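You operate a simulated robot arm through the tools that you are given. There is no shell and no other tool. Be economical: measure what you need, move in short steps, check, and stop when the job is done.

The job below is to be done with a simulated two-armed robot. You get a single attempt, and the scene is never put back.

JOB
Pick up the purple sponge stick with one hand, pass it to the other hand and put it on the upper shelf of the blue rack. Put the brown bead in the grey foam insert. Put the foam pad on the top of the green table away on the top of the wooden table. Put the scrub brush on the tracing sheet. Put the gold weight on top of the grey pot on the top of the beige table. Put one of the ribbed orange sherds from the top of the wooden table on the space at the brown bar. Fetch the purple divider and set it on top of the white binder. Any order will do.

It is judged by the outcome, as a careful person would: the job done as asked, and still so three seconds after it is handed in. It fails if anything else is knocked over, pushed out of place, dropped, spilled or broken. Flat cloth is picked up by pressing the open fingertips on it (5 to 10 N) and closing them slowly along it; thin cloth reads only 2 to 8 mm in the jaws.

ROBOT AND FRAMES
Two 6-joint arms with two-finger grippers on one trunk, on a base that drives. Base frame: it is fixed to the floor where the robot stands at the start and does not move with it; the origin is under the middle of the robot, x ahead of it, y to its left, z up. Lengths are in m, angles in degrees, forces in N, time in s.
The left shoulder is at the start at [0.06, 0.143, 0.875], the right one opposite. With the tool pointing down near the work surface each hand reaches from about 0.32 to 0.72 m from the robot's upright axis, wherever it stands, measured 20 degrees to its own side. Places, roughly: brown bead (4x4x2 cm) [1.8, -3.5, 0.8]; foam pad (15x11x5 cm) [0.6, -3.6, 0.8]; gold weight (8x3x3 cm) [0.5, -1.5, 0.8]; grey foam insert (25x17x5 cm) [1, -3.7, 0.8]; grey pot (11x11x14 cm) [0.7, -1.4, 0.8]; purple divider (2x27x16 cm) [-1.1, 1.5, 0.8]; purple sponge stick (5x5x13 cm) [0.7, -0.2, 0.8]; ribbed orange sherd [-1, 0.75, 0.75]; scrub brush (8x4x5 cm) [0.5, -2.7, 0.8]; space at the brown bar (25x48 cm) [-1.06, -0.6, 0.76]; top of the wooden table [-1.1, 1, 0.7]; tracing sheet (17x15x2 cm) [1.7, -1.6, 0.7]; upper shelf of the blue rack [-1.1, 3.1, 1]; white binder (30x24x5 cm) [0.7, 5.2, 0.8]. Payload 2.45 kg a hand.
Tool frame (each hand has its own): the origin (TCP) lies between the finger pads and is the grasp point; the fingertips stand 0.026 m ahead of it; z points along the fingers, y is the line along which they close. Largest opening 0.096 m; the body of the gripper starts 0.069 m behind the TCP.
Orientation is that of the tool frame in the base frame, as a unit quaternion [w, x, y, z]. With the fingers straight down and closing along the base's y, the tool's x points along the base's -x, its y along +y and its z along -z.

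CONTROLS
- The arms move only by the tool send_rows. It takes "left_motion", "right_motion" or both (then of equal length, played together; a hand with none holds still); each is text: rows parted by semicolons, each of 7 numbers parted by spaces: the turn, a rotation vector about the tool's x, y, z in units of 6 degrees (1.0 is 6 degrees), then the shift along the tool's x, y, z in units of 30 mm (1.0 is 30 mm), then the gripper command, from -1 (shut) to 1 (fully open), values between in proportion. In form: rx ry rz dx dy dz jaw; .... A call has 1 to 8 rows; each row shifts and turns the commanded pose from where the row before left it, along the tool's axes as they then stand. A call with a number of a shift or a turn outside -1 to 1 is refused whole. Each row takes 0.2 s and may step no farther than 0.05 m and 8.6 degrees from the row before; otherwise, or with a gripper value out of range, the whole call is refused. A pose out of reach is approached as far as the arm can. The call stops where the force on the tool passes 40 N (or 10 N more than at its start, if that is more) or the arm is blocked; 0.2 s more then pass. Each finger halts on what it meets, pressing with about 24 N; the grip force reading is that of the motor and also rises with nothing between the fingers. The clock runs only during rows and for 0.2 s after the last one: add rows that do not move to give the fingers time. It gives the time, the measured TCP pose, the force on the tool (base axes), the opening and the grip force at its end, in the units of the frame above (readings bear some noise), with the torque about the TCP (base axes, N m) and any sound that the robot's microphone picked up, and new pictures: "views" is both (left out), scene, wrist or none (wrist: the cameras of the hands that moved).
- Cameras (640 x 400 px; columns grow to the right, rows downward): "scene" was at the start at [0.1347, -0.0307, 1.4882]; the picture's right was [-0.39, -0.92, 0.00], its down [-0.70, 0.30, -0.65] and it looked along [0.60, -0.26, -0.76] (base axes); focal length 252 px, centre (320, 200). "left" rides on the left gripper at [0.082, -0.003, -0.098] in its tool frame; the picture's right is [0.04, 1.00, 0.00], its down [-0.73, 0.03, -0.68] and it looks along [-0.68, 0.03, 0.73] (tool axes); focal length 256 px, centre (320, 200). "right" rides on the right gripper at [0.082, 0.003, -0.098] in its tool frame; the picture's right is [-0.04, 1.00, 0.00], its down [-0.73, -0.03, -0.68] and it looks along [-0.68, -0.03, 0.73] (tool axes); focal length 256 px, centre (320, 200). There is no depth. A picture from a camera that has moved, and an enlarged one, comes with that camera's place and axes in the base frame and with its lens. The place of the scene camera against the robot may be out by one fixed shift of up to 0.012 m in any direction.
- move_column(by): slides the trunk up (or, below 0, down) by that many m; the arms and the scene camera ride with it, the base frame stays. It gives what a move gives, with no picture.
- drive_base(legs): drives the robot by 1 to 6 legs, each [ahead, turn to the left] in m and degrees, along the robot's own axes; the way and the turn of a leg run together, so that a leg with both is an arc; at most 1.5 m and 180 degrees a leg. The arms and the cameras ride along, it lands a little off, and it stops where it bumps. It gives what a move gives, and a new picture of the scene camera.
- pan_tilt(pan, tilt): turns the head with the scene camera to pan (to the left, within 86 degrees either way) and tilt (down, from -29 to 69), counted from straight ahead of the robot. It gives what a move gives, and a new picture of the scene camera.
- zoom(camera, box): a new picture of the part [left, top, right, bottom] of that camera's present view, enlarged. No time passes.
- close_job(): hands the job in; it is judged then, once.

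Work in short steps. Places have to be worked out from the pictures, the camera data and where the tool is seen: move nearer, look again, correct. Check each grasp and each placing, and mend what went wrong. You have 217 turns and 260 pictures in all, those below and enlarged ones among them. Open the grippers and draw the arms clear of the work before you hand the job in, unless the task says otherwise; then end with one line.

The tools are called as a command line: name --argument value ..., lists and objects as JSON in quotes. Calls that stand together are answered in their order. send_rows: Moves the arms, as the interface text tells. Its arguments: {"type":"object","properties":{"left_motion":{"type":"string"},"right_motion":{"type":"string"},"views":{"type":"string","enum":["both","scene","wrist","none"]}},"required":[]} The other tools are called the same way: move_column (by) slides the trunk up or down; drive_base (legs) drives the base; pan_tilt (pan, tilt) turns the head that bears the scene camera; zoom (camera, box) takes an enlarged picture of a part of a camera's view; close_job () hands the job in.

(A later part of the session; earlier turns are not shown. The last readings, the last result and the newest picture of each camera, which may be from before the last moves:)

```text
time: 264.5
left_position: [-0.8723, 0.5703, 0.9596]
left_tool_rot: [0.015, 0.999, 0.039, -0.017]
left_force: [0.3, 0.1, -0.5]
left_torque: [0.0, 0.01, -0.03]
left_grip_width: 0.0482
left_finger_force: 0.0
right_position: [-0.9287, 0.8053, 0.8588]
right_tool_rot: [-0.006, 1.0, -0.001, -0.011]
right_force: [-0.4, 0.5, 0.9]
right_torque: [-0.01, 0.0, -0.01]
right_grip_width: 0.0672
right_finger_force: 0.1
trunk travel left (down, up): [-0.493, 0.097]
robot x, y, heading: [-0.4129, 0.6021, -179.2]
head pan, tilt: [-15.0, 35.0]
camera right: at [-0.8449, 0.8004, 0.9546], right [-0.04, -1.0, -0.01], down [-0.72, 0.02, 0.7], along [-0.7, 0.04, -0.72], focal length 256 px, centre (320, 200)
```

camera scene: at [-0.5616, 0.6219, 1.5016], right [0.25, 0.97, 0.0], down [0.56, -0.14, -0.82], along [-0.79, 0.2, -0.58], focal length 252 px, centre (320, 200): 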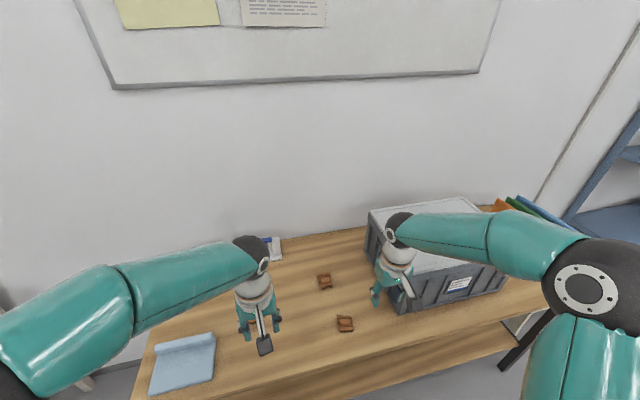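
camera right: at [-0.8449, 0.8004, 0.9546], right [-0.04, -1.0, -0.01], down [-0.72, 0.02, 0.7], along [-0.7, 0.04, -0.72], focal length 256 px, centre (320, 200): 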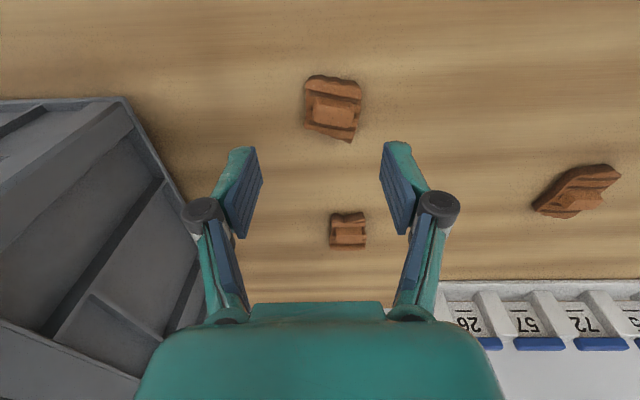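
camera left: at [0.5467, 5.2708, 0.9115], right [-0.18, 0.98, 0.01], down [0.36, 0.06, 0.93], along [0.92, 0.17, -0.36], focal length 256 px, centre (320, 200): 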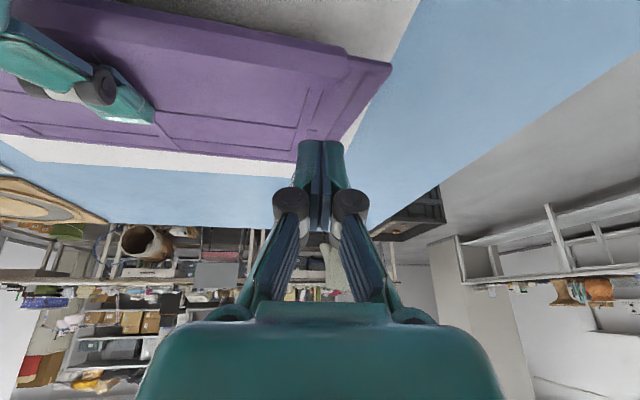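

Sherd at (-0.940, 0.796). Align and descend partway.

send_rows --right_motion "0 0 0 -0.38 0.32 0 0.5;0 0 0 0 0 0.8 0.5;0 0 0 0 0 0.8 0.5;0 0 0 0 0 0.8 0.5;0 0 0 0 0 0 0.5" --views "wrist"

```text
time: 265.7
left_position: [-0.8732, 0.5697, 0.9583]
left_tool_rot: [0.014, 0.999, 0.038, -0.018]
left_force: [-0.6, -0.1, 0.4]
left_torque: [-0.03, -0.01, 0.0]
left_grip_width: 0.0481
left_finger_force: 0.0
right_position: [-0.9421, 0.7977, 0.785]
right_tool_rot: [-0.007, 1.0, -0.001, -0.012]
right_force: [0.2, 0.5, 0.4]
right_torque: [-0.02, 0.0, 0.03]
right_grip_width: 0.0721
right_finger_force: 0.0
trunk travel left (down, up): [-0.493, 0.097]
robot x, y, heading: [-0.4147, 0.5992, -179.5]
head pan, tilt: [-15.0, 35.0]
camera right: at [-0.8576, 0.7935, 0.8819], right [-0.04, -1.0, -0.01], down [-0.72, 0.02, 0.7], along [-0.7, 0.04, -0.72], focal length 256 px, centre (320, 200)
```

right: 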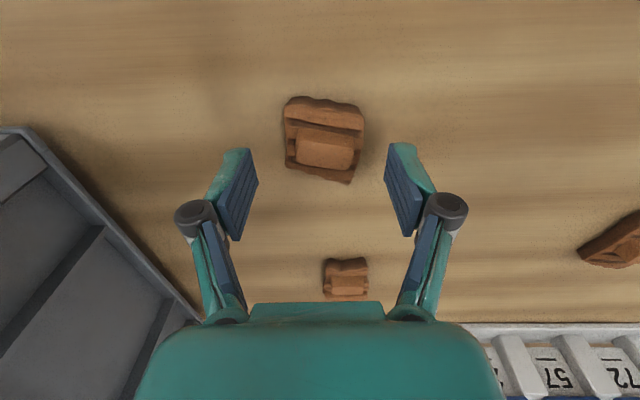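

Aligned. Descend 3 cm and close.

send_rows --right_motion "0 0 0 -0.1 0 0.5 0.5;0 0 0 0 0 0.5 0.5;0 0 0 0 0 0.15 0.5;0 0 0 0 0 0 0.1;0 0 0 0 0 0 -0.3;0 0 0 0 0 0 -0.6;0 0 0 0 0 0 -0.6;0 0 0 0 0 0 -0.6" --views "wrist"

```text
time: 266.6
left_position: [-0.8676, 0.5652, 0.9629]
left_tool_rot: [0.012, 0.999, 0.038, -0.02]
left_force: [0.6, -0.7, 0.1]
left_torque: [0.03, 0.01, -0.02]
left_grip_width: 0.0479
left_finger_force: 0.0
right_position: [-0.9468, 0.7905, 0.7663]
right_tool_rot: [-0.006, 1.0, -0.001, -0.025]
right_force: [10.5, -26.0, 59.7]
right_torque: [-2.3, -0.88, -0.06]
right_grip_width: 0.0447
right_finger_force: 27.1
trunk travel left (down, up): [-0.493, 0.097]
robot x, y, heading: [-0.4157, 0.6021, -179.0]
head pan, tilt: [-15.0, 35.0]
stopped in row 4 (right hand): the force on the tool passed its limit at 44 N (the readings are from after the stop); the commanded pose is now the measured one
camera right: at [-0.8605, 0.7862, 0.8593], right [-0.04, -1.0, -0.01], down [-0.7, 0.02, 0.72], along [-0.72, 0.04, -0.7], focal length 256 px, centre (320, 200)
```

right: 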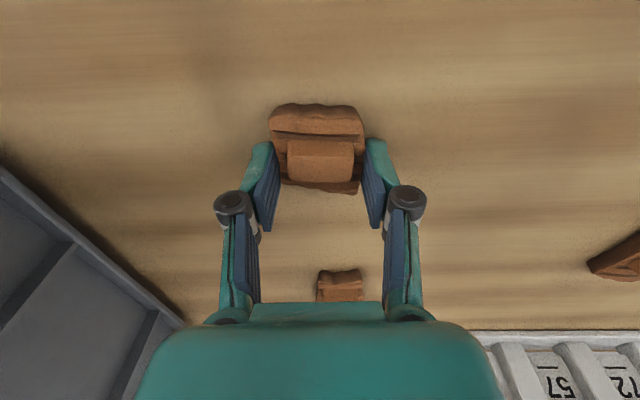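

Fingertips reached the table (z≈0.74). Raise 6 mm, shift slightly, then close.

send_rows --right_motion "0 0 0 0 0 -0.35 0.3;0 0 0 0.17 -0.1 0 0.3;0 0 0 0 0 0 0.2;0 0 0 0 0 0 -0.2;0 0 0 0 0 0 -0.5;0 0 0 0 0 0 -0.6;0 0 0 0 0 0 -0.6" --views "wrist"

```text
time: 268.2
left_position: [-0.872, 0.5702, 0.9587]
left_tool_rot: [0.015, 0.999, 0.039, -0.017]
left_force: [-0.1, -0.2, -0.5]
left_torque: [0.02, 0.01, -0.01]
left_grip_width: 0.0481
left_finger_force: 0.0
right_position: [-0.9415, 0.8006, 0.7666]
right_tool_rot: [-0.006, 1.0, -0.002, -0.016]
right_force: [0.3, 1.0, 0.5]
right_torque: [-0.01, 0.0, 0.0]
right_grip_width: 0.0437
right_finger_force: 24.0
trunk travel left (down, up): [-0.493, 0.097]
robot x, y, heading: [-0.413, 0.5998, -179.3]
head pan, tilt: [-15.0, 35.0]
camera right: at [-0.8571, 0.7953, 0.8624], right [-0.04, -1.0, -0.01], down [-0.71, 0.02, 0.7], along [-0.7, 0.04, -0.71], focal length 256 px, centre (320, 200)
```

right: 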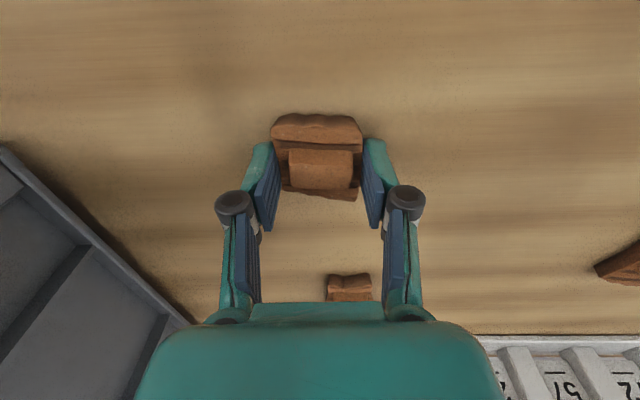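

Gripped (43.7 mm). Lift and verify.

send_rows --right_motion "0 0 0 0 0 -0.6 -0.6;0 0 0 0 0 -0.8 -0.6;0 0 0 0 0 -0.8 -0.6;0 0 0 0 0 -0.8 -0.6;0 0 0 0 0 -0.8 -0.6;0 0 0 0.5 0 -0.5 -0.6" --views "wrist"

drive_base --legs '[[-0.22, 0], [0, 45], [0, 42]]'

```text
time: 269.6
left_position: [-0.8716, 0.5705, 0.9591]
left_tool_rot: [0.015, 0.999, 0.039, -0.018]
left_force: [0.0, -1.1, -0.1]
left_torque: [0.03, 0.01, 0.0]
left_grip_width: 0.0483
left_finger_force: 0.1
right_position: [-0.9208, 0.7983, 0.8945]
right_tool_rot: [-0.006, 1.0, -0.001, -0.017]
right_force: [-0.1, -0.3, -0.6]
right_torque: [-0.05, 0.01, -0.03]
right_grip_width: 0.0435
right_finger_force: 23.5
trunk travel left (down, up): [-0.493, 0.097]
robot x, y, heading: [-0.4152, 0.6011, -179.4]
head pan, tilt: [-15.0, 35.0]
camera right: at [-0.8362, 0.7936, 0.9904], right [-0.04, -1.0, -0.01], down [-0.71, 0.02, 0.7], along [-0.7, 0.04, -0.71], focal length 256 px, centre (320, 200)
```

right: 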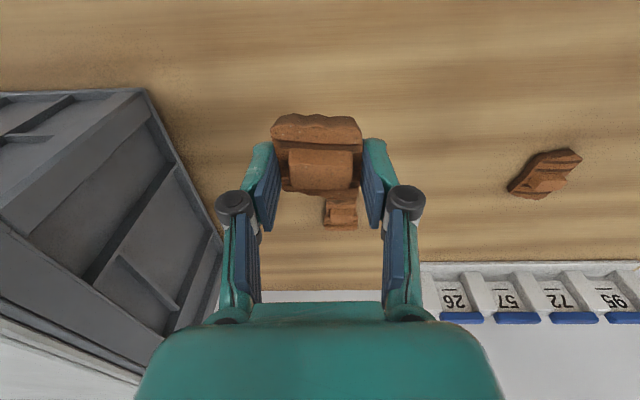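

```text
time: 275.4
left_position: [-0.2375, 0.1405, 0.959]
left_tool_rot: [0.022, 0.734, 0.678, -0.005]
left_force: [0.3, -0.4, -0.4]
left_torque: [0.02, 0.04, 0.0]
left_grip_width: 0.0479
left_finger_force: 0.1
right_position: [-0.4704, 0.1272, 0.8954]
right_tool_rot: [0.004, 0.761, 0.649, -0.017]
right_force: [0.4, 0.2, -1.2]
right_torque: [0.06, 0.07, 0.02]
right_grip_width: 0.0439
right_finger_force: 23.7
trunk travel left (down, up): [-0.493, 0.097]
robot x, y, heading: [-0.2602, 0.6081, -96.4]
head pan, tilt: [-15.0, 35.0]
stopped in leg 3: the robot was blocked; the commanded pose is now the measured one
camera scene: at [-0.2932, 0.4654, 1.5019], right [-0.93, 0.36, 0.0], down [0.21, 0.54, -0.82], along [-0.3, -0.76, -0.57], focal length 252 px, centre (320, 200)
```

scene: 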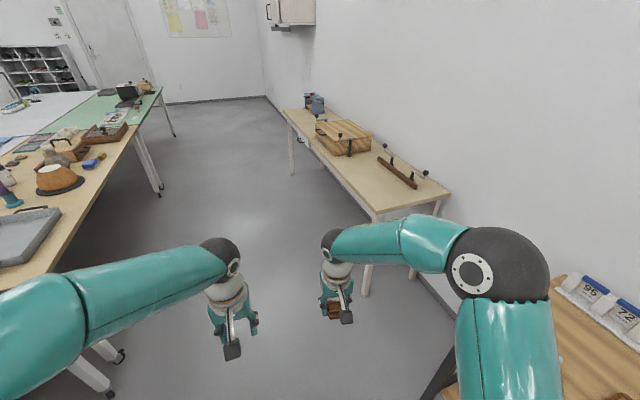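

zoom --camera "scene" --box '[270, 80, 460, 230]'

drive_base --legs '[[1.2, 6], [0, -45]]'

```text
2.67 times, centred on (365, 155) of scene
camera zoom: at [-0.2932, 0.4654, 1.5019], right [-0.93, 0.36, 0.0], down [0.21, 0.54, -0.82], along [-0.3, -0.76, -0.57], focal length 671 px, centre (200, 320)
```

zoom: 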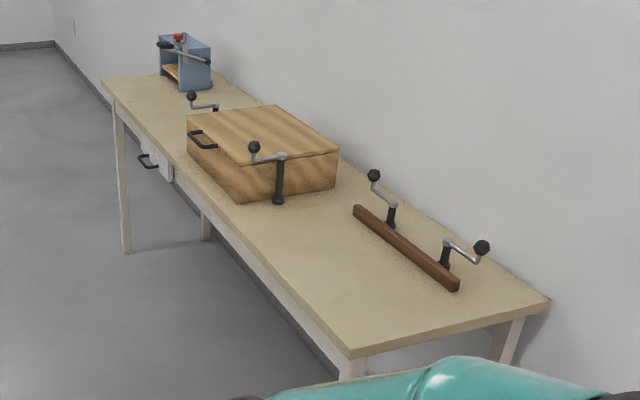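

```text
time: 283.9
left_position: [-0.6412, -0.9399, 0.9589]
left_tool_rot: [0.02, 0.927, 0.373, -0.011]
left_force: [0.1, 0.1, -0.3]
left_torque: [0.03, 0.0, 0.0]
left_grip_width: 0.0483
left_finger_force: 0.0
right_position: [-0.8267, -0.7942, 0.8961]
right_tool_rot: [-0.001, 0.942, 0.336, -0.018]
right_force: [-0.5, -0.4, -1.3]
right_torque: [0.01, -0.03, -0.05]
right_grip_width: 0.0437
right_finger_force: 24.0
trunk travel left (down, up): [-0.493, 0.097]
robot x, y, heading: [-0.3242, -0.599, -137.6]
head pan, tilt: [-15.0, 35.0]
camera scene: at [-0.4436, -0.683, 1.5019], right [-0.46, 0.89, 0.0], down [0.51, 0.26, -0.82], along [-0.73, -0.38, -0.57], focal length 252 px, centre (320, 200)
```

scene: 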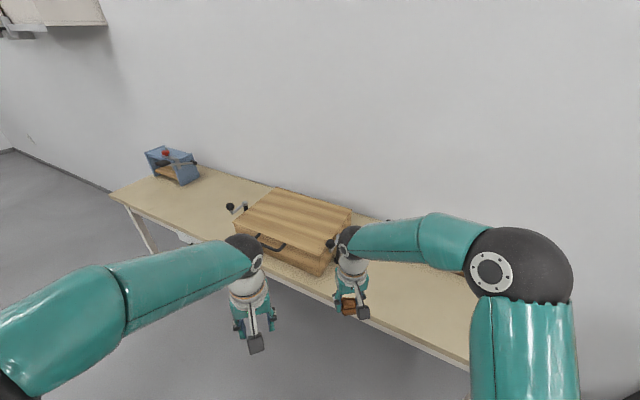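

The space lies in front of the bar, around (-1.06,-0.6). Turn to face the table.

drive_base --legs '[[0, -42], [0.08, 0]]'

```text
time: 287.1
left_position: [-0.8663, -0.6382, 0.958]
left_tool_rot: [0.015, 1.0, 0.017, -0.016]
left_force: [0.6, 1.0, 0.1]
left_torque: [-0.09, -0.04, 0.01]
left_grip_width: 0.0481
left_finger_force: 0.0
right_position: [-0.9062, -0.4094, 0.8942]
right_tool_rot: [-0.006, 1.0, -0.024, -0.016]
right_force: [0.4, 0.0, -1.6]
right_torque: [-0.12, -0.05, -0.01]
right_grip_width: 0.0434
right_finger_force: 23.8
trunk travel left (down, up): [-0.493, 0.097]
robot x, y, heading: [-0.4042, -0.6301, -179.1]
head pan, tilt: [-15.0, 35.0]
camera scene: at [-0.5489, -0.6059, 1.5016], right [0.24, 0.97, 0.0], down [0.56, -0.14, -0.82], along [-0.79, 0.2, -0.58], focal length 252 px, centre (320, 200)
```

scene: 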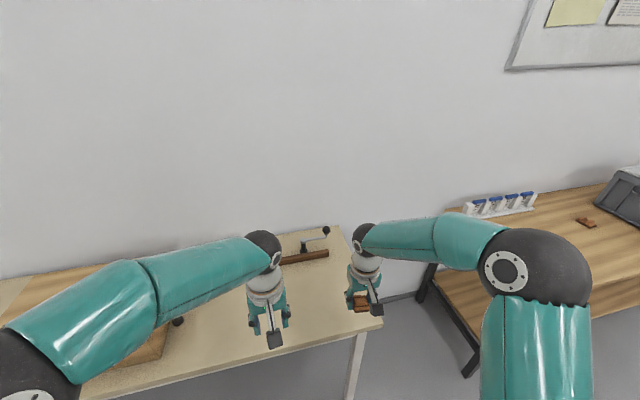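

Move the left hand aside while moving the right over (-1.05, -0.57).

send_rows --left_motion "0 0 0 0.6 0.9 0 0;0 0 0 0.6 0.9 0 0;0 0 0 0.6 0.9 0 0;0 0 0 0 0.9 0 0;0 0 0 0 0.9 0 0;0 0 0 0 0 0 0" --right_motion "0 0 0 -0.8 0.2 0 -0.6;0 0 0 -0.8 0.8 0 -0.6;0 0 0 -0.8 0.9 0 -0.6;0 0 0 -0.8 1 0 -0.6;0 0 0 -0.8 1 0 -0.6;0 0 0 -0.8 1 0 -0.6" --views "both"

```text
time: 288.5
left_position: [-0.8079, -0.7744, 0.9636]
left_tool_rot: [0.014, 1.0, 0.017, -0.016]
left_force: [-0.2, -0.2, -0.2]
left_torque: [0.0, -0.03, -0.01]
left_grip_width: 0.048
left_finger_force: 0.0
right_position: [-1.0581, -0.5515, 0.897]
right_tool_rot: [-0.008, 1.0, -0.023, -0.014]
right_force: [-0.4, -0.3, -0.2]
right_torque: [-0.03, -0.02, 0.01]
right_grip_width: 0.0437
right_finger_force: 24.0
trunk travel left (down, up): [-0.493, 0.097]
robot x, y, heading: [-0.3998, -0.6295, -179.0]
head pan, tilt: [-15.0, 35.0]
camera scene: at [-0.5478, -0.6097, 1.5017], right [0.24, 0.97, 0.0], down [0.56, -0.14, -0.82], along [-0.79, 0.2, -0.58], focal length 252 px, centre (320, 200)
camera right: at [-0.9743, -0.5596, 0.9923], right [-0.09, -1.0, -0.01], down [-0.71, 0.05, 0.7], along [-0.7, 0.07, -0.71], focal length 256 px, centre (320, 200)
camera left: at [-0.7223, -0.7673, 1.0598], right [0.07, -1.0, 0.03], down [-0.71, -0.03, 0.7], along [-0.7, -0.07, -0.71], focal length 256 px, centre (320, 200)
```

scene: 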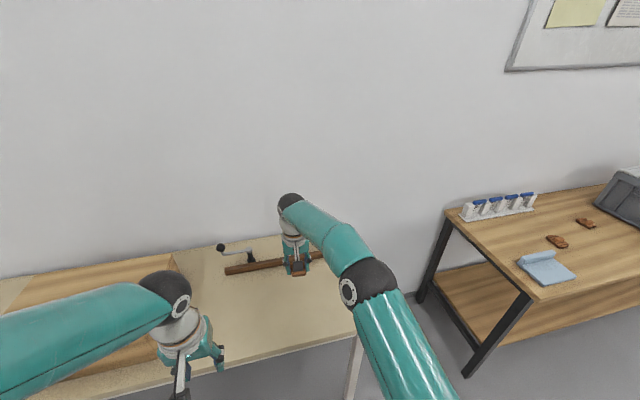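
right: 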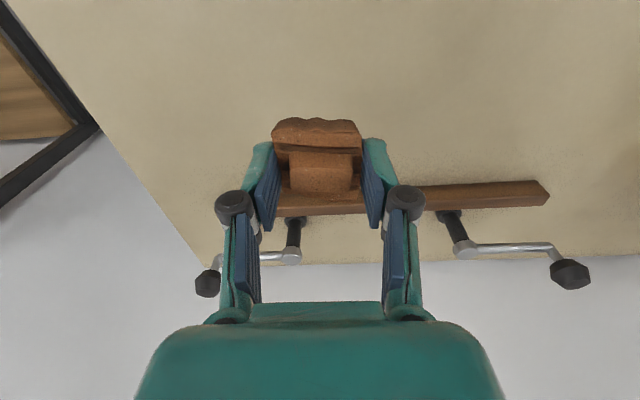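
left: 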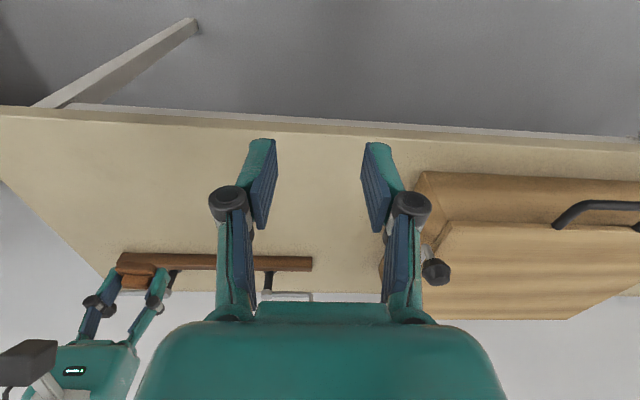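

Bar is ~12 cm behind the sherd: good place. Lower with force watch.

send_rows --right_motion "0 0 0 0 0 0.9 -0.6;0 0 0 0 0 0.9 -0.6;0 0 0 0 0 0.9 -0.6;0 0 0 0 0 0.4 -0.6;0 0 0 0 0 0.2 -0.6;0 0 0 0 0 0.15 -0.6;0 0 0 0 0 0 -0.6" --views "none"

```text
time: 290.1
left_position: [-0.8076, -0.7743, 0.9659]
left_tool_rot: [0.014, 1.0, 0.016, -0.017]
left_force: [-0.7, 0.2, 0.3]
left_torque: [-0.02, 0.0, -0.03]
left_grip_width: 0.0481
left_finger_force: 0.1
right_position: [-1.0596, -0.5476, 0.7955]
right_tool_rot: [-0.007, 1.0, -0.023, -0.015]
right_force: [-0.8, 1.1, -0.2]
right_torque: [0.01, 0.0, -0.03]
right_grip_width: 0.0438
right_finger_force: 23.3
trunk travel left (down, up): [-0.493, 0.097]
robot x, y, heading: [-0.4044, -0.6347, -178.9]
head pan, tilt: [-15.0, 35.0]
```

send_rows --right_motion "0 0 0 0 0 0.2 -0.6;0 0 0 0 0 0.2 -0.6;0 0 0 0 0 0.15 -0.6;0 0 0 0 0 0.15 -0.6;0 0 0 0 0 0.1 -0.6;0 0 0 0 0 0.1 -0.6;0 0 0 0 0 0 -0.6" --views "none"

```text
time: 291.1
left_position: [-0.8061, -0.7748, 0.9656]
left_tool_rot: [0.014, 1.0, 0.017, -0.019]
left_force: [-1.3, -0.6, -0.3]
left_torque: [-0.02, -0.03, 0.0]
left_grip_width: 0.0477
left_finger_force: 0.1
right_position: [-1.063, -0.5499, 0.7859]
right_tool_rot: [-0.006, 0.999, -0.024, -0.021]
right_force: [8.0, 1.6, 18.0]
right_torque: [-0.17, -0.46, 0.18]
right_grip_width: 0.0436
right_finger_force: 24.1
trunk travel left (down, up): [-0.493, 0.097]
robot x, y, heading: [-0.3983, -0.6283, -178.9]
head pan, tilt: [-15.0, 35.0]
stopped in row 4 (right hand): the force on the tool passed its limit at 44 N (the readings are from after the stop); the commanded pose is now the measured one
```

Contact. Release gently and raise.

send_rows --right_motion "0 0 0 0 0 -0.1 -0.4;0 0 0 0 0 0 -0.1;0 0 0 0 0 0 0.2;0 0 0 0 0 0 0.3;0 0 0 0 0 -0.5 0.3;0 0 0 0 0 -0.9 0.3;0 0 0 0 0 -0.9 0.3;0 0 0 0.8 0 -0.9 0.3" --views "wrist"

```text
time: 292.9
left_position: [-0.8061, -0.7735, 0.9659]
left_tool_rot: [0.013, 1.0, 0.017, -0.018]
left_force: [0.3, 0.1, -0.5]
left_torque: [-0.02, 0.04, 0.01]
left_grip_width: 0.048
left_finger_force: 0.1
right_position: [-1.0323, -0.5499, 0.8798]
right_tool_rot: [-0.006, 0.999, -0.023, -0.021]
right_force: [1.2, -0.5, -0.5]
right_torque: [0.0, 0.01, 0.0]
right_grip_width: 0.0622
right_finger_force: 0.1
trunk travel left (down, up): [-0.493, 0.097]
robot x, y, heading: [-0.4049, -0.6282, -179.2]
head pan, tilt: [-15.0, 35.0]
camera right: at [-0.9478, -0.5585, 0.9744], right [-0.09, -1.0, -0.01], down [-0.7, 0.05, 0.71], along [-0.71, 0.07, -0.71], focal length 256 px, centre (320, 200)
```

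right: 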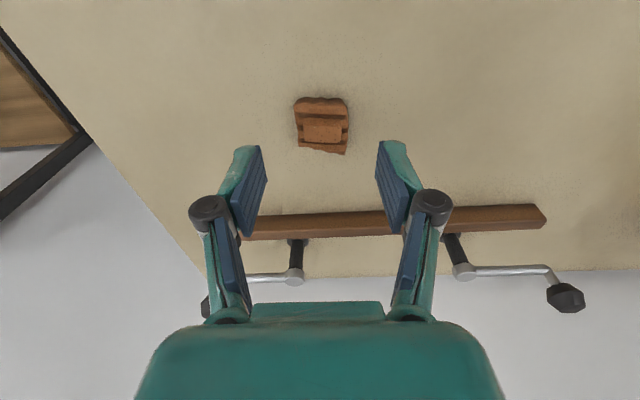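

Sherd placed in front of the bar. Next the gold weight and pot; raise, retract and drive there.

send_rows --right_motion "0 0 0 1 -0.5 -0.5 0;0 0 0 1 -0.6 -0.5 0;0 0 0 1 -0.6 -0.5 0;0 0 0 1 -0.6 0 0;0 0 0 1 -0.6 0 0" --views "none"

drive_base --legs '[[-0.25, 0], [0, 45], [0, 45], [0.8, 0], [0, 45], [0, 44]]'

```text
time: 294.1
left_position: [-0.8052, -0.7734, 0.9666]
left_tool_rot: [0.015, 1.0, 0.017, -0.018]
left_force: [-0.5, -0.8, 0.4]
left_torque: [0.03, 0.05, 0.0]
left_grip_width: 0.0483
left_finger_force: 0.0
right_position: [-0.8804, -0.4735, 0.9183]
right_tool_rot: [-0.005, 0.999, -0.025, -0.021]
right_force: [-0.5, -0.1, 0.3]
right_torque: [-0.02, 0.02, -0.02]
right_grip_width: 0.0481
right_finger_force: 0.1
trunk travel left (down, up): [-0.493, 0.097]
robot x, y, heading: [-0.4036, -0.6318, -179.2]
head pan, tilt: [-15.0, 35.0]
```

```text
time: 299.8
left_position: [-0.1251, -1.0613, 0.9658]
left_tool_rot: [0.02, 0.784, 0.62, -0.005]
left_force: [0.0, -0.7, -0.4]
left_torque: [0.04, 0.02, -0.01]
left_grip_width: 0.0481
left_finger_force: 0.1
right_position: [-0.4346, -1.0536, 0.9201]
right_tool_rot: [0.006, 0.808, 0.588, -0.02]
right_force: [0.4, -0.8, -0.4]
right_torque: [0.04, 0.07, -0.01]
right_grip_width: 0.0479
right_finger_force: 0.0
trunk travel left (down, up): [-0.493, 0.097]
robot x, y, heading: [-0.2074, -0.6158, -102.4]
head pan, tilt: [-15.0, 35.0]
stopped in leg 3: the robot was blocked; the commanded pose is now the measured one
camera scene: at [-0.2575, -0.7546, 1.5019], right [-0.89, 0.46, 0.0], down [0.26, 0.51, -0.82], along [-0.38, -0.73, -0.57], focal length 252 px, centre (320, 200)
```

scene: 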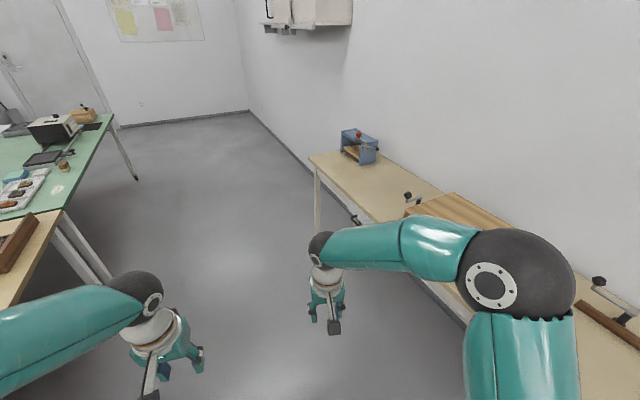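

drive_base --legs '[[0.8, 12], [0, 70], [0.02, 10], [0.02, 10]]'

```text
time: 307.7
left_position: [0.1486, -1.4073, 0.9674]
left_tool_rot: [0.02, 0.213, 0.977, 0.008]
left_force: [0.4, 0.6, -0.1]
left_torque: [-0.05, -0.02, 0.01]
left_grip_width: 0.0478
left_finger_force: 0.1
right_position: [0.0822, -1.7106, 0.9199]
right_tool_rot: [0.019, 0.253, 0.967, -0.012]
right_force: [-0.4, 0.1, -0.1]
right_torque: [-0.05, 0.0, 0.03]
right_grip_width: 0.0479
right_finger_force: 0.0
trunk travel left (down, up): [-0.493, 0.097]
robot x, y, heading: [-0.3223, -1.4494, -23.9]
head pan, tilt: [-15.0, 35.0]
stopped in leg 3: the robot was blocked; the commanded pose is now the measured one
camera scene: at [-0.1947, -1.5236, 1.502], right [-0.63, -0.78, 0.0], down [-0.45, 0.36, -0.82], along [0.64, -0.52, -0.57], focal length 252 px, centre (320, 200)
```

scene: 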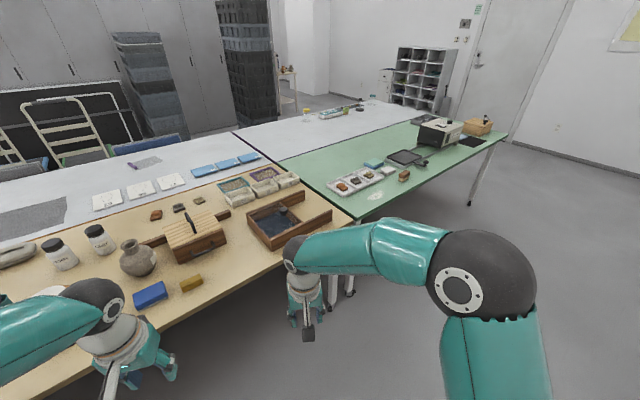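

Gold weight ≈(0.53,-1.53), grey pot ≈(0.72,-1.40). Get closer, facing the table.

drive_base --legs '[[0.15, 12], [0.12, 12]]'

```text
time: 310.0
left_position: [0.353, -1.2824, 0.9661]
left_tool_rot: [0.017, 0.009, 1.0, 0.014]
left_force: [0.4, 0.1, -0.2]
left_torque: [0.02, 0.05, 0.0]
left_grip_width: 0.0482
left_finger_force: 0.2
right_position: [0.4142, -1.5852, 0.9197]
right_tool_rot: [0.019, 0.05, 0.999, -0.007]
right_force: [1.1, 0.3, 0.0]
right_torque: [-0.02, 0.06, 0.02]
right_grip_width: 0.0482
right_finger_force: 0.1
trunk travel left (down, up): [-0.493, 0.097]
robot x, y, heading: [-0.065, -1.5161, -0.8]
head pan, tilt: [-15.0, 35.0]
camera scene: at [0.0873, -1.5354, 1.5017], right [-0.27, -0.96, 0.0], down [-0.55, 0.15, -0.82], along [0.79, -0.22, -0.58], focal length 252 px, centre (320, 200)
```

scene: 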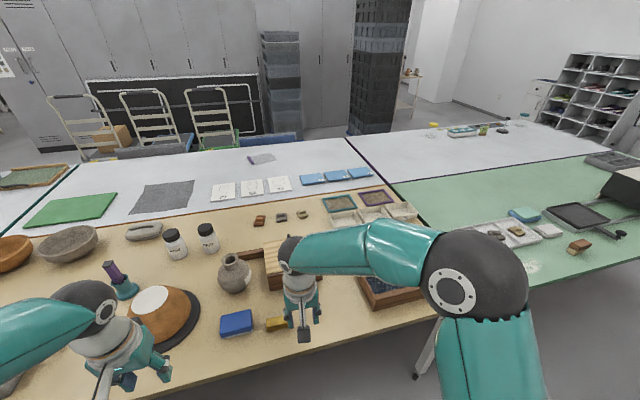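

send_rows --right_motion "0 0 0 -0.8 0.7 0 0.2;0 0 0 -0.8 0.7 0.3 0.2;0 0 0 -0.6 0.5 0.5 0.2;0 0 0 0 0 0 0.2" --views "wrist"

```text
time: 311.0
left_position: [0.3516, -1.2809, 0.9676]
left_tool_rot: [0.017, 0.009, 1.0, 0.013]
left_force: [0.1, -0.2, 0.1]
left_torque: [0.0, -0.01, 0.01]
left_grip_width: 0.0479
left_finger_force: 0.1
right_position: [0.4822, -1.5378, 0.897]
right_tool_rot: [0.02, 0.051, 0.998, -0.006]
right_force: [-0.1, 0.3, -1.0]
right_torque: [0.01, -0.05, 0.02]
right_grip_width: 0.0576
right_finger_force: 0.1
trunk travel left (down, up): [-0.493, 0.097]
robot x, y, heading: [-0.0646, -1.5122, -0.7]
head pan, tilt: [-15.0, 35.0]
camera right: at [0.3977, -1.5242, 0.9913], right [0.14, 0.99, -0.01], down [0.7, -0.09, 0.71], along [0.7, -0.11, -0.71], focal length 256 px, centre (320, 200)
```

right: 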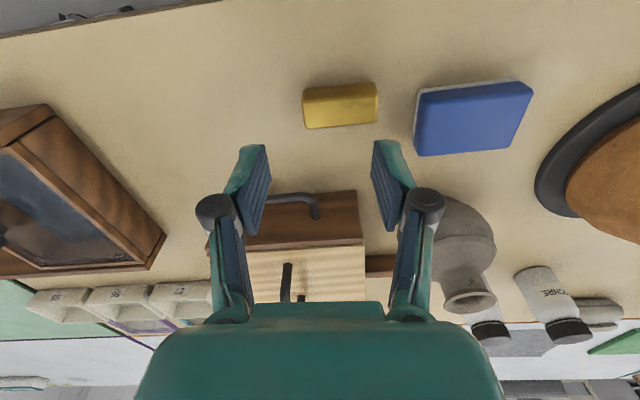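

The gold bar lies along y at (0.505, -1.523). I rotate the right gripper 93° so it closes along x.

send_rows --right_motion "0 0 -1 -0.1 0.06 0 0.2;0 0 -1 -0.1 0.06 0 0.2;0 0 -1 -0.1 0.06 0 0.2;0 0 -1 -0.1 0.06 0 0.2;0 0 -1 0 0 0 0.2;0 0 -1 0 0 0 0.2;0 0 -1 0 0 0 0.2;0 0 -1 0 0 0 0.2" --views "none"

send_rows --right_motion "0 0 -1 0 0 0 0.2;0 0 -1 0 0 0 0.2;0 0 -1 0 0 0 0.2;0 0 -1 0 0 0 0.2;0 0 -1 0 0 0 0.2;0 0 -1 0 0 0 0.2;0 0 -1 0 0 0 0.2;0 0 -0.5 0 0 0 0.2" --views "wrist"

```text
time: 312.8
left_position: [0.3525, -1.2806, 0.9676]
left_tool_rot: [0.017, 0.008, 1.0, 0.013]
left_force: [0.6, 0.0, -0.1]
left_torque: [-0.02, 0.01, 0.04]
left_grip_width: 0.048
left_finger_force: 0.0
right_position: [0.496, -1.5281, 0.8986]
right_tool_rot: [0.015, -0.362, 0.932, -0.014]
right_force: [-0.5, -0.2, 0.5]
right_torque: [0.0, 0.01, 0.03]
right_grip_width: 0.0576
right_finger_force: 0.1
trunk travel left (down, up): [-0.493, 0.097]
robot x, y, heading: [-0.0653, -1.5107, -0.4]
head pan, tilt: [-15.0, 35.0]
```

```text
time: 314.6
left_position: [0.3529, -1.2822, 0.9672]
left_tool_rot: [0.017, 0.009, 1.0, 0.014]
left_force: [0.1, 0.0, 0.6]
left_torque: [-0.04, 0.0, 0.0]
left_grip_width: 0.0481
left_finger_force: 0.0
right_position: [0.4963, -1.5283, 0.8989]
right_tool_rot: [0.009, -0.691, 0.723, -0.019]
right_force: [0.0, -0.6, 0.3]
right_torque: [0.03, 0.01, -0.04]
right_grip_width: 0.0575
right_finger_force: 0.0
trunk travel left (down, up): [-0.493, 0.097]
robot x, y, heading: [-0.0647, -1.5137, -0.7]
head pan, tilt: [-15.0, 35.0]
camera right: at [0.4859, -1.6078, 0.9972], right [-1.0, 0.09, -0.04], down [0.04, 0.74, 0.67], along [0.09, 0.66, -0.74], focal length 256 px, centre (320, 200)
```

right: 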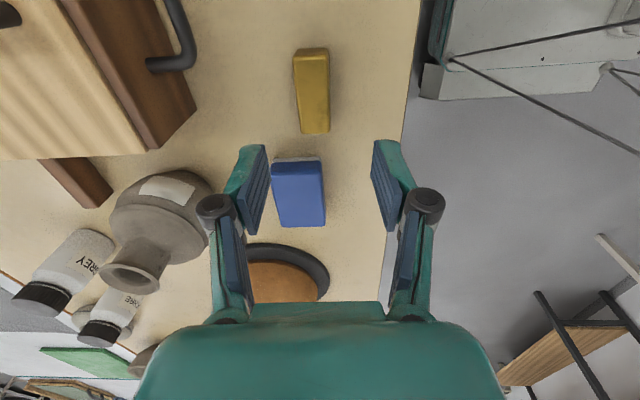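

Aligned; shift +x 13 mm and descend.

send_rows --right_motion "0 0 0 0 -0.45 0 0.2;0 0 0 0 0 0.9 0.2;0 0 0 0 0 0.9 0.2;0 0 0 0 0 0.9 0.2;0 0 0 0 0 0.9 0.2;0 0 0 0 0 0.5 0.2;0 0 0 0 0 0 0.2" --views "wrist"

```text
time: 316.2
left_position: [0.3524, -1.2811, 0.9679]
left_tool_rot: [0.017, 0.008, 1.0, 0.014]
left_force: [-0.3, 0.4, -0.3]
left_torque: [-0.02, -0.02, 0.03]
left_grip_width: 0.0482
left_finger_force: 0.1
right_position: [0.5162, -1.5304, 0.7745]
right_tool_rot: [0.008, -0.69, 0.723, -0.019]
right_force: [-0.4, 0.3, 0.1]
right_torque: [0.0, 0.0, -0.02]
right_grip_width: 0.0573
right_finger_force: 0.0
trunk travel left (down, up): [-0.493, 0.097]
robot x, y, heading: [-0.0622, -1.5117, -0.5]
head pan, tilt: [-15.0, 35.0]
camera right: at [0.5044, -1.6099, 0.8727], right [-1.0, 0.09, -0.04], down [0.04, 0.74, 0.67], along [0.09, 0.66, -0.74], focal length 256 px, centre (320, 200)
```

right: 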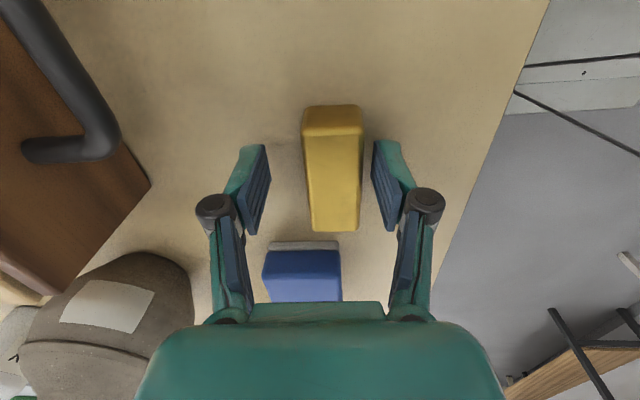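

Bar is between the fingers. Close and lift.

send_rows --right_motion "0 0 0 0 0.15 0.1 0.2;0 0 0 0 0 0 -0.2;0 0 0 0 0 0 -0.7;0 0 0 0 0 0 -0.7;0 0 0 0 0 0 -0.7;0 0 0 0 0 -0.5 -0.7;0 0 0 0 0 -0.8 -0.7;0 0 0 0 0 -0.9 -0.7" --views "none"

send_rows --right_motion "0 0 0 0 0 -0.9 -0.7;0 0 0 0 0 -0.9 -0.7;0 0 0 0 0 -0.9 -0.7;0 0 0 0 0 -0.9 -0.7;0 0 0 0 0 0 -0.7" --views "both"

```text
time: 318.0
left_position: [0.3534, -1.2819, 0.9669]
left_tool_rot: [0.018, 0.009, 1.0, 0.014]
left_force: [1.0, -0.2, -0.2]
left_torque: [-0.02, -0.02, -0.01]
left_grip_width: 0.048
left_finger_force: 0.0
right_position: [0.5059, -1.5295, 0.8374]
right_tool_rot: [0.01, -0.69, 0.723, -0.019]
right_force: [0.3, 0.8, -3.8]
right_torque: [-0.01, -0.02, 0.03]
right_grip_width: 0.0297
right_finger_force: 24.1
trunk travel left (down, up): [-0.493, 0.097]
robot x, y, heading: [-0.066, -1.5151, -0.3]
head pan, tilt: [-15.0, 35.0]
```

```text
time: 319.2
left_position: [0.3525, -1.2822, 0.9681]
left_tool_rot: [0.018, 0.009, 1.0, 0.014]
left_force: [-0.4, -1.4, 0.7]
left_torque: [0.01, -0.02, 0.01]
left_grip_width: 0.048
left_finger_force: 0.1
right_position: [0.5043, -1.5273, 0.9464]
right_tool_rot: [0.008, -0.69, 0.723, -0.018]
right_force: [-0.2, 0.3, -4.2]
right_torque: [-0.01, -0.01, 0.01]
right_grip_width: 0.0299
right_finger_force: 24.8
trunk travel left (down, up): [-0.493, 0.097]
robot x, y, heading: [-0.0625, -1.507, -0.4]
head pan, tilt: [-15.0, 35.0]
camera scene: at [0.0856, -1.536, 1.5019], right [-0.27, -0.96, 0.0], down [-0.55, 0.15, -0.82], along [0.79, -0.22, -0.57], focal length 252 px, centre (320, 200)
camera right: at [0.4936, -1.607, 1.0447], right [-1.0, 0.09, -0.04], down [0.04, 0.74, 0.67], along [0.09, 0.66, -0.74], focal length 256 px, centre (320, 200)
```

scene: 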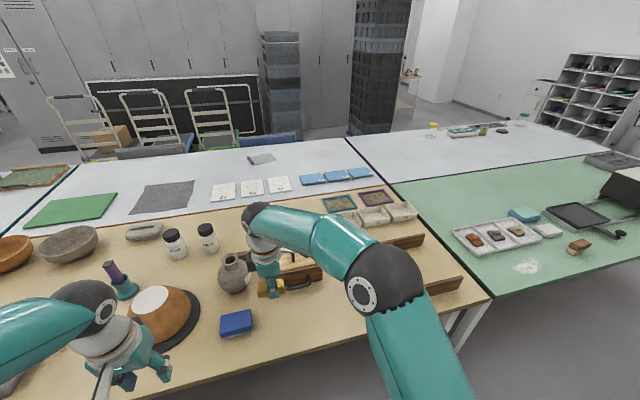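
right: 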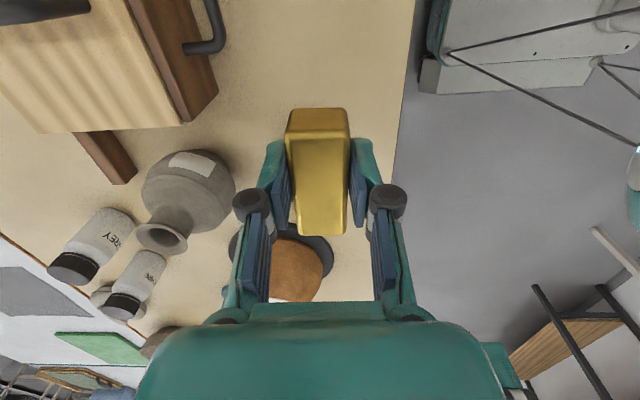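

Weight held. The pot mouth is at ≈(0.695,-1.416), top ≈0.88. Raise trunk, turn 8° left and approach.

move_column --by 0.09

drive_base --legs '[[0, 8], [0.1, 0]]'

```text
time: 320.4
left_position: [0.3524, -1.2809, 1.0589]
left_tool_rot: [0.017, 0.008, 1.0, 0.014]
left_force: [-0.4, -0.9, 0.2]
left_torque: [0.01, 0.0, 0.0]
left_grip_width: 0.0482
left_finger_force: 0.2
right_position: [0.5053, -1.5269, 1.0359]
right_tool_rot: [0.008, -0.691, 0.723, -0.018]
right_force: [-0.5, 0.4, -3.8]
right_torque: [0.0, 0.0, 0.0]
right_grip_width: 0.0298
right_finger_force: 24.3
trunk travel left (down, up): [-0.583, 0.007]
robot x, y, heading: [-0.0624, -1.5147, -0.5]
head pan, tilt: [-15.0, 35.0]
```

```text
time: 322.2
left_position: [0.4187, -1.2117, 1.0565]
left_tool_rot: [0.015, -0.06, 0.998, 0.014]
left_force: [0.3, -0.9, 0.1]
left_torque: [-0.03, 0.0, 0.02]
left_grip_width: 0.0478
left_finger_force: 0.2
right_position: [0.604, -1.4354, 1.0352]
right_tool_rot: [-0.009, 0.738, -0.674, 0.019]
right_force: [1.0, 0.7, -3.5]
right_torque: [-0.05, 0.02, 0.0]
right_grip_width: 0.0299
right_finger_force: 24.2
trunk travel left (down, up): [-0.583, 0.007]
robot x, y, heading: [0.0387, -1.502, 7.3]
head pan, tilt: [-15.0, 35.0]
camera scene: at [0.1899, -1.5012, 1.5919], right [-0.13, -0.99, 0.0], down [-0.57, 0.08, -0.82], along [0.81, -0.11, -0.57], focal length 252 px, centre (320, 200)
```

scene: 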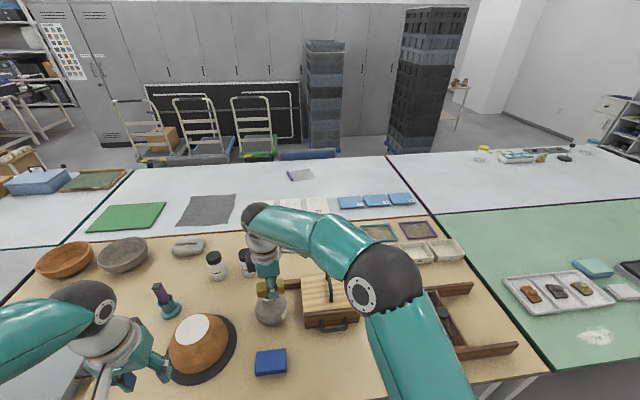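

send_rows --right_motion "0 0 0 -0.1 -0.8 0 -0.7;0 0 0 -0.1 -0.8 0 -0.7;0 0 0 -0.1 -0.8 0 -0.7;0 0 0 -0.07 -0.68 0 -0.7;0 0 0 0 0 0.7 -0.7;0 0 0 0 0 0.7 -0.7;0 0 0 0 0 0.6 -0.7;0 0 0 0 0 0 -0.7" --views "both"

zoom --camera "scene" --box '[230, 220, 330, 340]'

```text
time: 324.0
left_position: [0.4186, -1.2126, 1.0578]
left_tool_rot: [0.018, -0.062, 0.998, 0.016]
left_force: [-0.8, 0.5, 0.0]
left_torque: [0.0, -0.03, 0.01]
left_grip_width: 0.0481
left_finger_force: 0.0
right_position: [0.6775, -1.4235, 0.9759]
right_tool_rot: [-0.01, 0.739, -0.674, 0.018]
right_force: [0.4, 0.0, -4.4]
right_torque: [-0.03, 0.01, -0.01]
right_grip_width: 0.0295
right_finger_force: 23.8
right hand out of reach, approached as far as the arm can: row 4
trunk travel left (down, up): [-0.583, 0.007]
robot x, y, heading: [0.0381, -1.4995, 7.5]
head pan, tilt: [-15.0, 35.0]
camera scene: at [0.1892, -1.5032, 1.5919], right [-0.13, -0.99, 0.0], down [-0.57, 0.08, -0.82], along [0.81, -0.11, -0.57], focal length 252 px, centre (320, 200)
camera right: at [0.6769, -1.5032, 1.0738], right [-1.0, -0.05, -0.04], down [-0.06, 0.74, 0.67], along [0.0, 0.67, -0.74], focal length 256 px, centre (320, 200)
```

scene: 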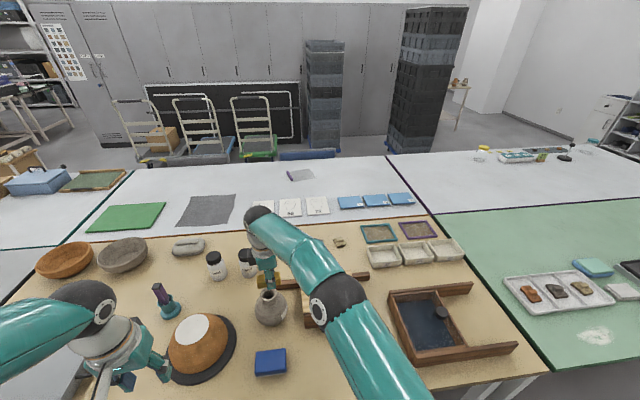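
right: 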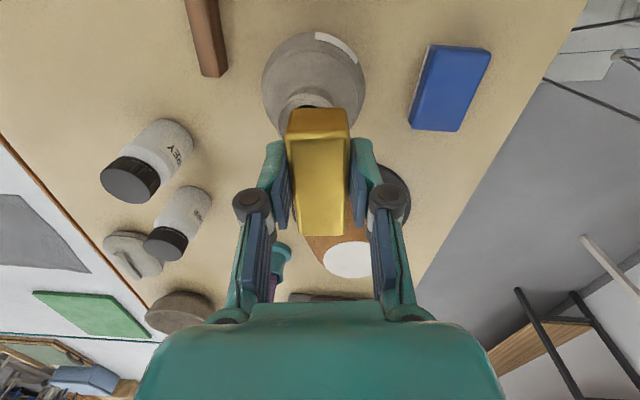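

```text
3.33 times, centred on (280, 280) of scene
camera zoom: at [0.1892, -1.5032, 1.5919], right [-0.13, -0.99, 0.0], down [-0.57, 0.08, -0.82], along [0.81, -0.11, -0.57], focal length 839 px, centre (453, -67)
```

zoom: 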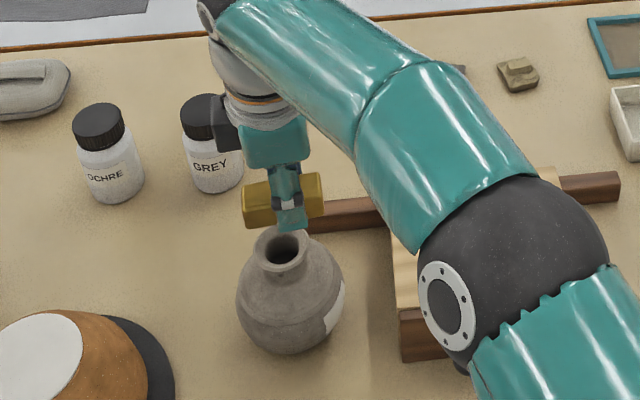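

Mouth centre ≈(0.692,-1.412). Nudge forward by driving 15 mm plus a small arm shift, then lower.

drive_base --legs '[[0.016, 0]]'

send_rows --right_motion "0 0 0 -0.3 0 0.3 -0.7;0 0 0 0 0 0.3 -0.7;0 0 0 0 0 0.3 -0.7;0 0 0 0 0 0.3 -0.7;0 0 0 0 0 0 -0.7" --views "wrist"

zoom --camera "scene" --box '[230, 220, 330, 340]'

```text
time: 324.8
left_position: [0.4356, -1.2123, 1.0576]
left_tool_rot: [0.016, -0.06, 0.998, 0.015]
left_force: [0.4, -0.2, 0.8]
left_torque: [-0.02, 0.07, 0.01]
left_grip_width: 0.0481
left_finger_force: 0.0
right_position: [0.6935, -1.4216, 0.9754]
right_tool_rot: [-0.009, 0.738, -0.674, 0.019]
right_force: [-0.4, 0.1, -4.8]
right_torque: [-0.05, 0.05, 0.01]
right_grip_width: 0.0297
right_finger_force: 23.7
trunk travel left (down, up): [-0.583, 0.007]
robot x, y, heading: [0.0565, -1.497, 7.4]
head pan, tilt: [-15.0, 35.0]
camera scene: at [0.2068, -1.5009, 1.5918], right [-0.13, -0.99, 0.0], down [-0.57, 0.08, -0.82], along [0.81, -0.11, -0.57], focal length 252 px, centre (320, 200)
```

scene: 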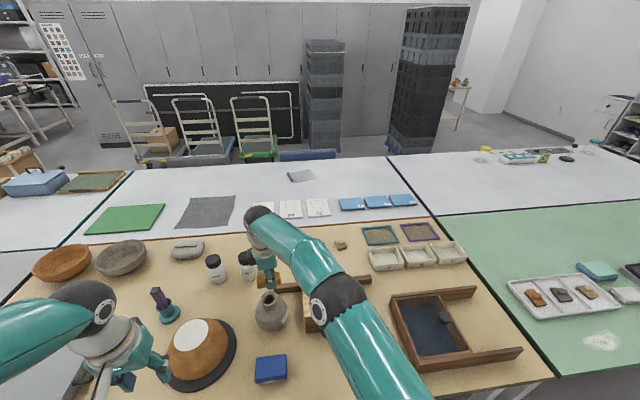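

```text
time: 326.0
left_position: [0.4343, -1.2119, 1.0587]
left_tool_rot: [0.016, -0.06, 0.998, 0.015]
left_force: [-1.0, -0.3, -0.4]
left_torque: [0.01, -0.04, 0.0]
left_grip_width: 0.0482
left_finger_force: 0.0
right_position: [0.6931, -1.4119, 0.9392]
right_tool_rot: [-0.009, 0.738, -0.674, 0.018]
right_force: [0.3, 0.3, -4.4]
right_torque: [-0.02, -0.01, 0.01]
right_grip_width: 0.0297
right_finger_force: 23.8
trunk travel left (down, up): [-0.583, 0.007]
robot x, y, heading: [0.0523, -1.4949, 7.4]
head pan, tilt: [-15.0, 35.0]
camera right: at [0.6931, -1.4932, 1.0389], right [-1.0, -0.05, -0.04], down [-0.06, 0.74, 0.67], along [0.0, 0.67, -0.74], focal length 256 px, centre (320, 200)
```

right: 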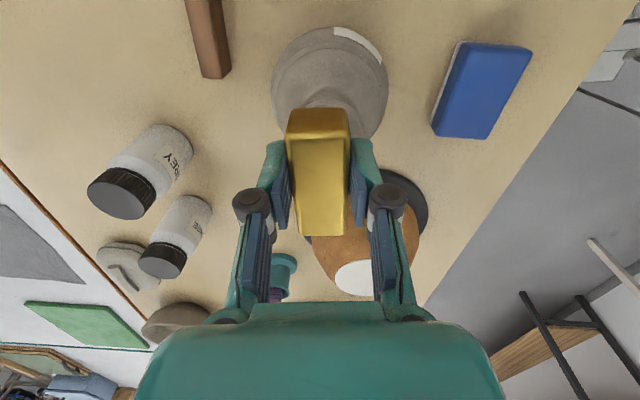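

```text
3.33 times, centred on (280, 280) of scene
camera zoom: at [0.2051, -1.5011, 1.5919], right [-0.13, -0.99, 0.0], down [-0.57, 0.08, -0.82], along [0.81, -0.11, -0.57], focal length 839 px, centre (453, -67)
```

zoom: 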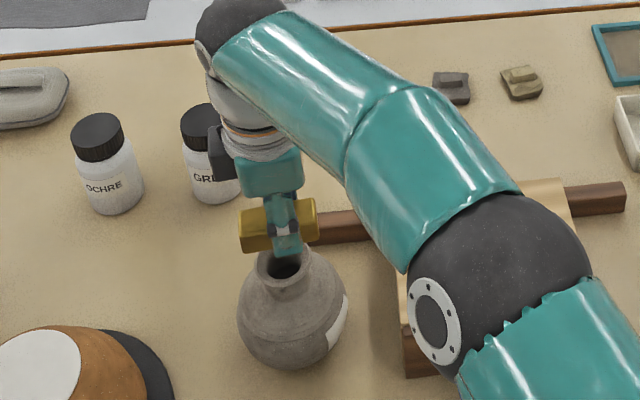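

Centred well. Lower gently to contact.

send_rows --right_motion "0 0 0 0 0.1 0.25 -0.7;0 0 0 0 0 0.2 -0.7;0 0 0 0 0 0.15 -0.7;0 0 0 0 0 0.12 -0.7;0 0 0 0 0 0 -0.7" --views "none"

```text
time: 327.2
left_position: [0.4359, -1.2116, 1.0579]
left_tool_rot: [0.015, -0.06, 0.998, 0.015]
left_force: [-0.2, -0.4, 0.2]
left_torque: [0.01, -0.01, 0.01]
left_grip_width: 0.0479
left_finger_force: 0.0
right_position: [0.6914, -1.4138, 0.9187]
right_tool_rot: [-0.01, 0.739, -0.673, 0.017]
right_force: [-0.3, 0.2, -4.1]
right_torque: [-0.05, -0.01, 0.01]
right_grip_width: 0.0298
right_finger_force: 23.7
trunk travel left (down, up): [-0.583, 0.007]
robot x, y, heading: [0.0564, -1.4977, 7.4]
head pan, tilt: [-15.0, 35.0]
```

send_rows --right_motion "0 0 0 0 0 0.12 -0.7;0 0 0 0 0 0.12 -0.7;0 0 0 0 0 0.1 -0.7;0 0 0 0 0 0 -0.7" --views "none"

zoom --camera "scene" --box '[240, 240, 310, 340]'

```text
time: 328.2
left_position: [0.4357, -1.2111, 1.058]
left_tool_rot: [0.016, -0.06, 0.998, 0.015]
left_force: [0.1, -1.3, 0.6]
left_torque: [0.01, 0.01, -0.01]
left_grip_width: 0.0481
left_finger_force: 0.0
right_position: [0.6927, -1.4119, 0.9074]
right_tool_rot: [-0.01, 0.738, -0.674, 0.018]
right_force: [0.3, 1.0, -3.7]
right_torque: [-0.05, 0.0, 0.0]
right_grip_width: 0.0297
right_finger_force: 23.7
trunk travel left (down, up): [-0.583, 0.007]
robot x, y, heading: [0.0521, -1.4944, 7.1]
head pan, tilt: [-15.0, 35.0]
```

```text
4.00 times, centred on (275, 290) of scene
camera zoom: at [0.2054, -1.5011, 1.5919], right [-0.13, -0.99, 0.0], down [-0.57, 0.08, -0.82], along [0.81, -0.11, -0.57], focal length 1007 px, centre (500, -160)
```

zoom: 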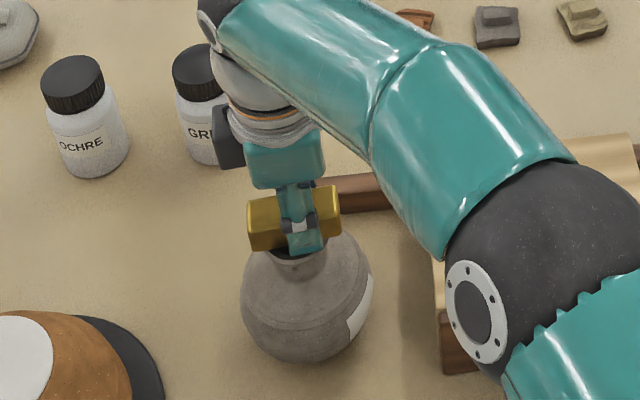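

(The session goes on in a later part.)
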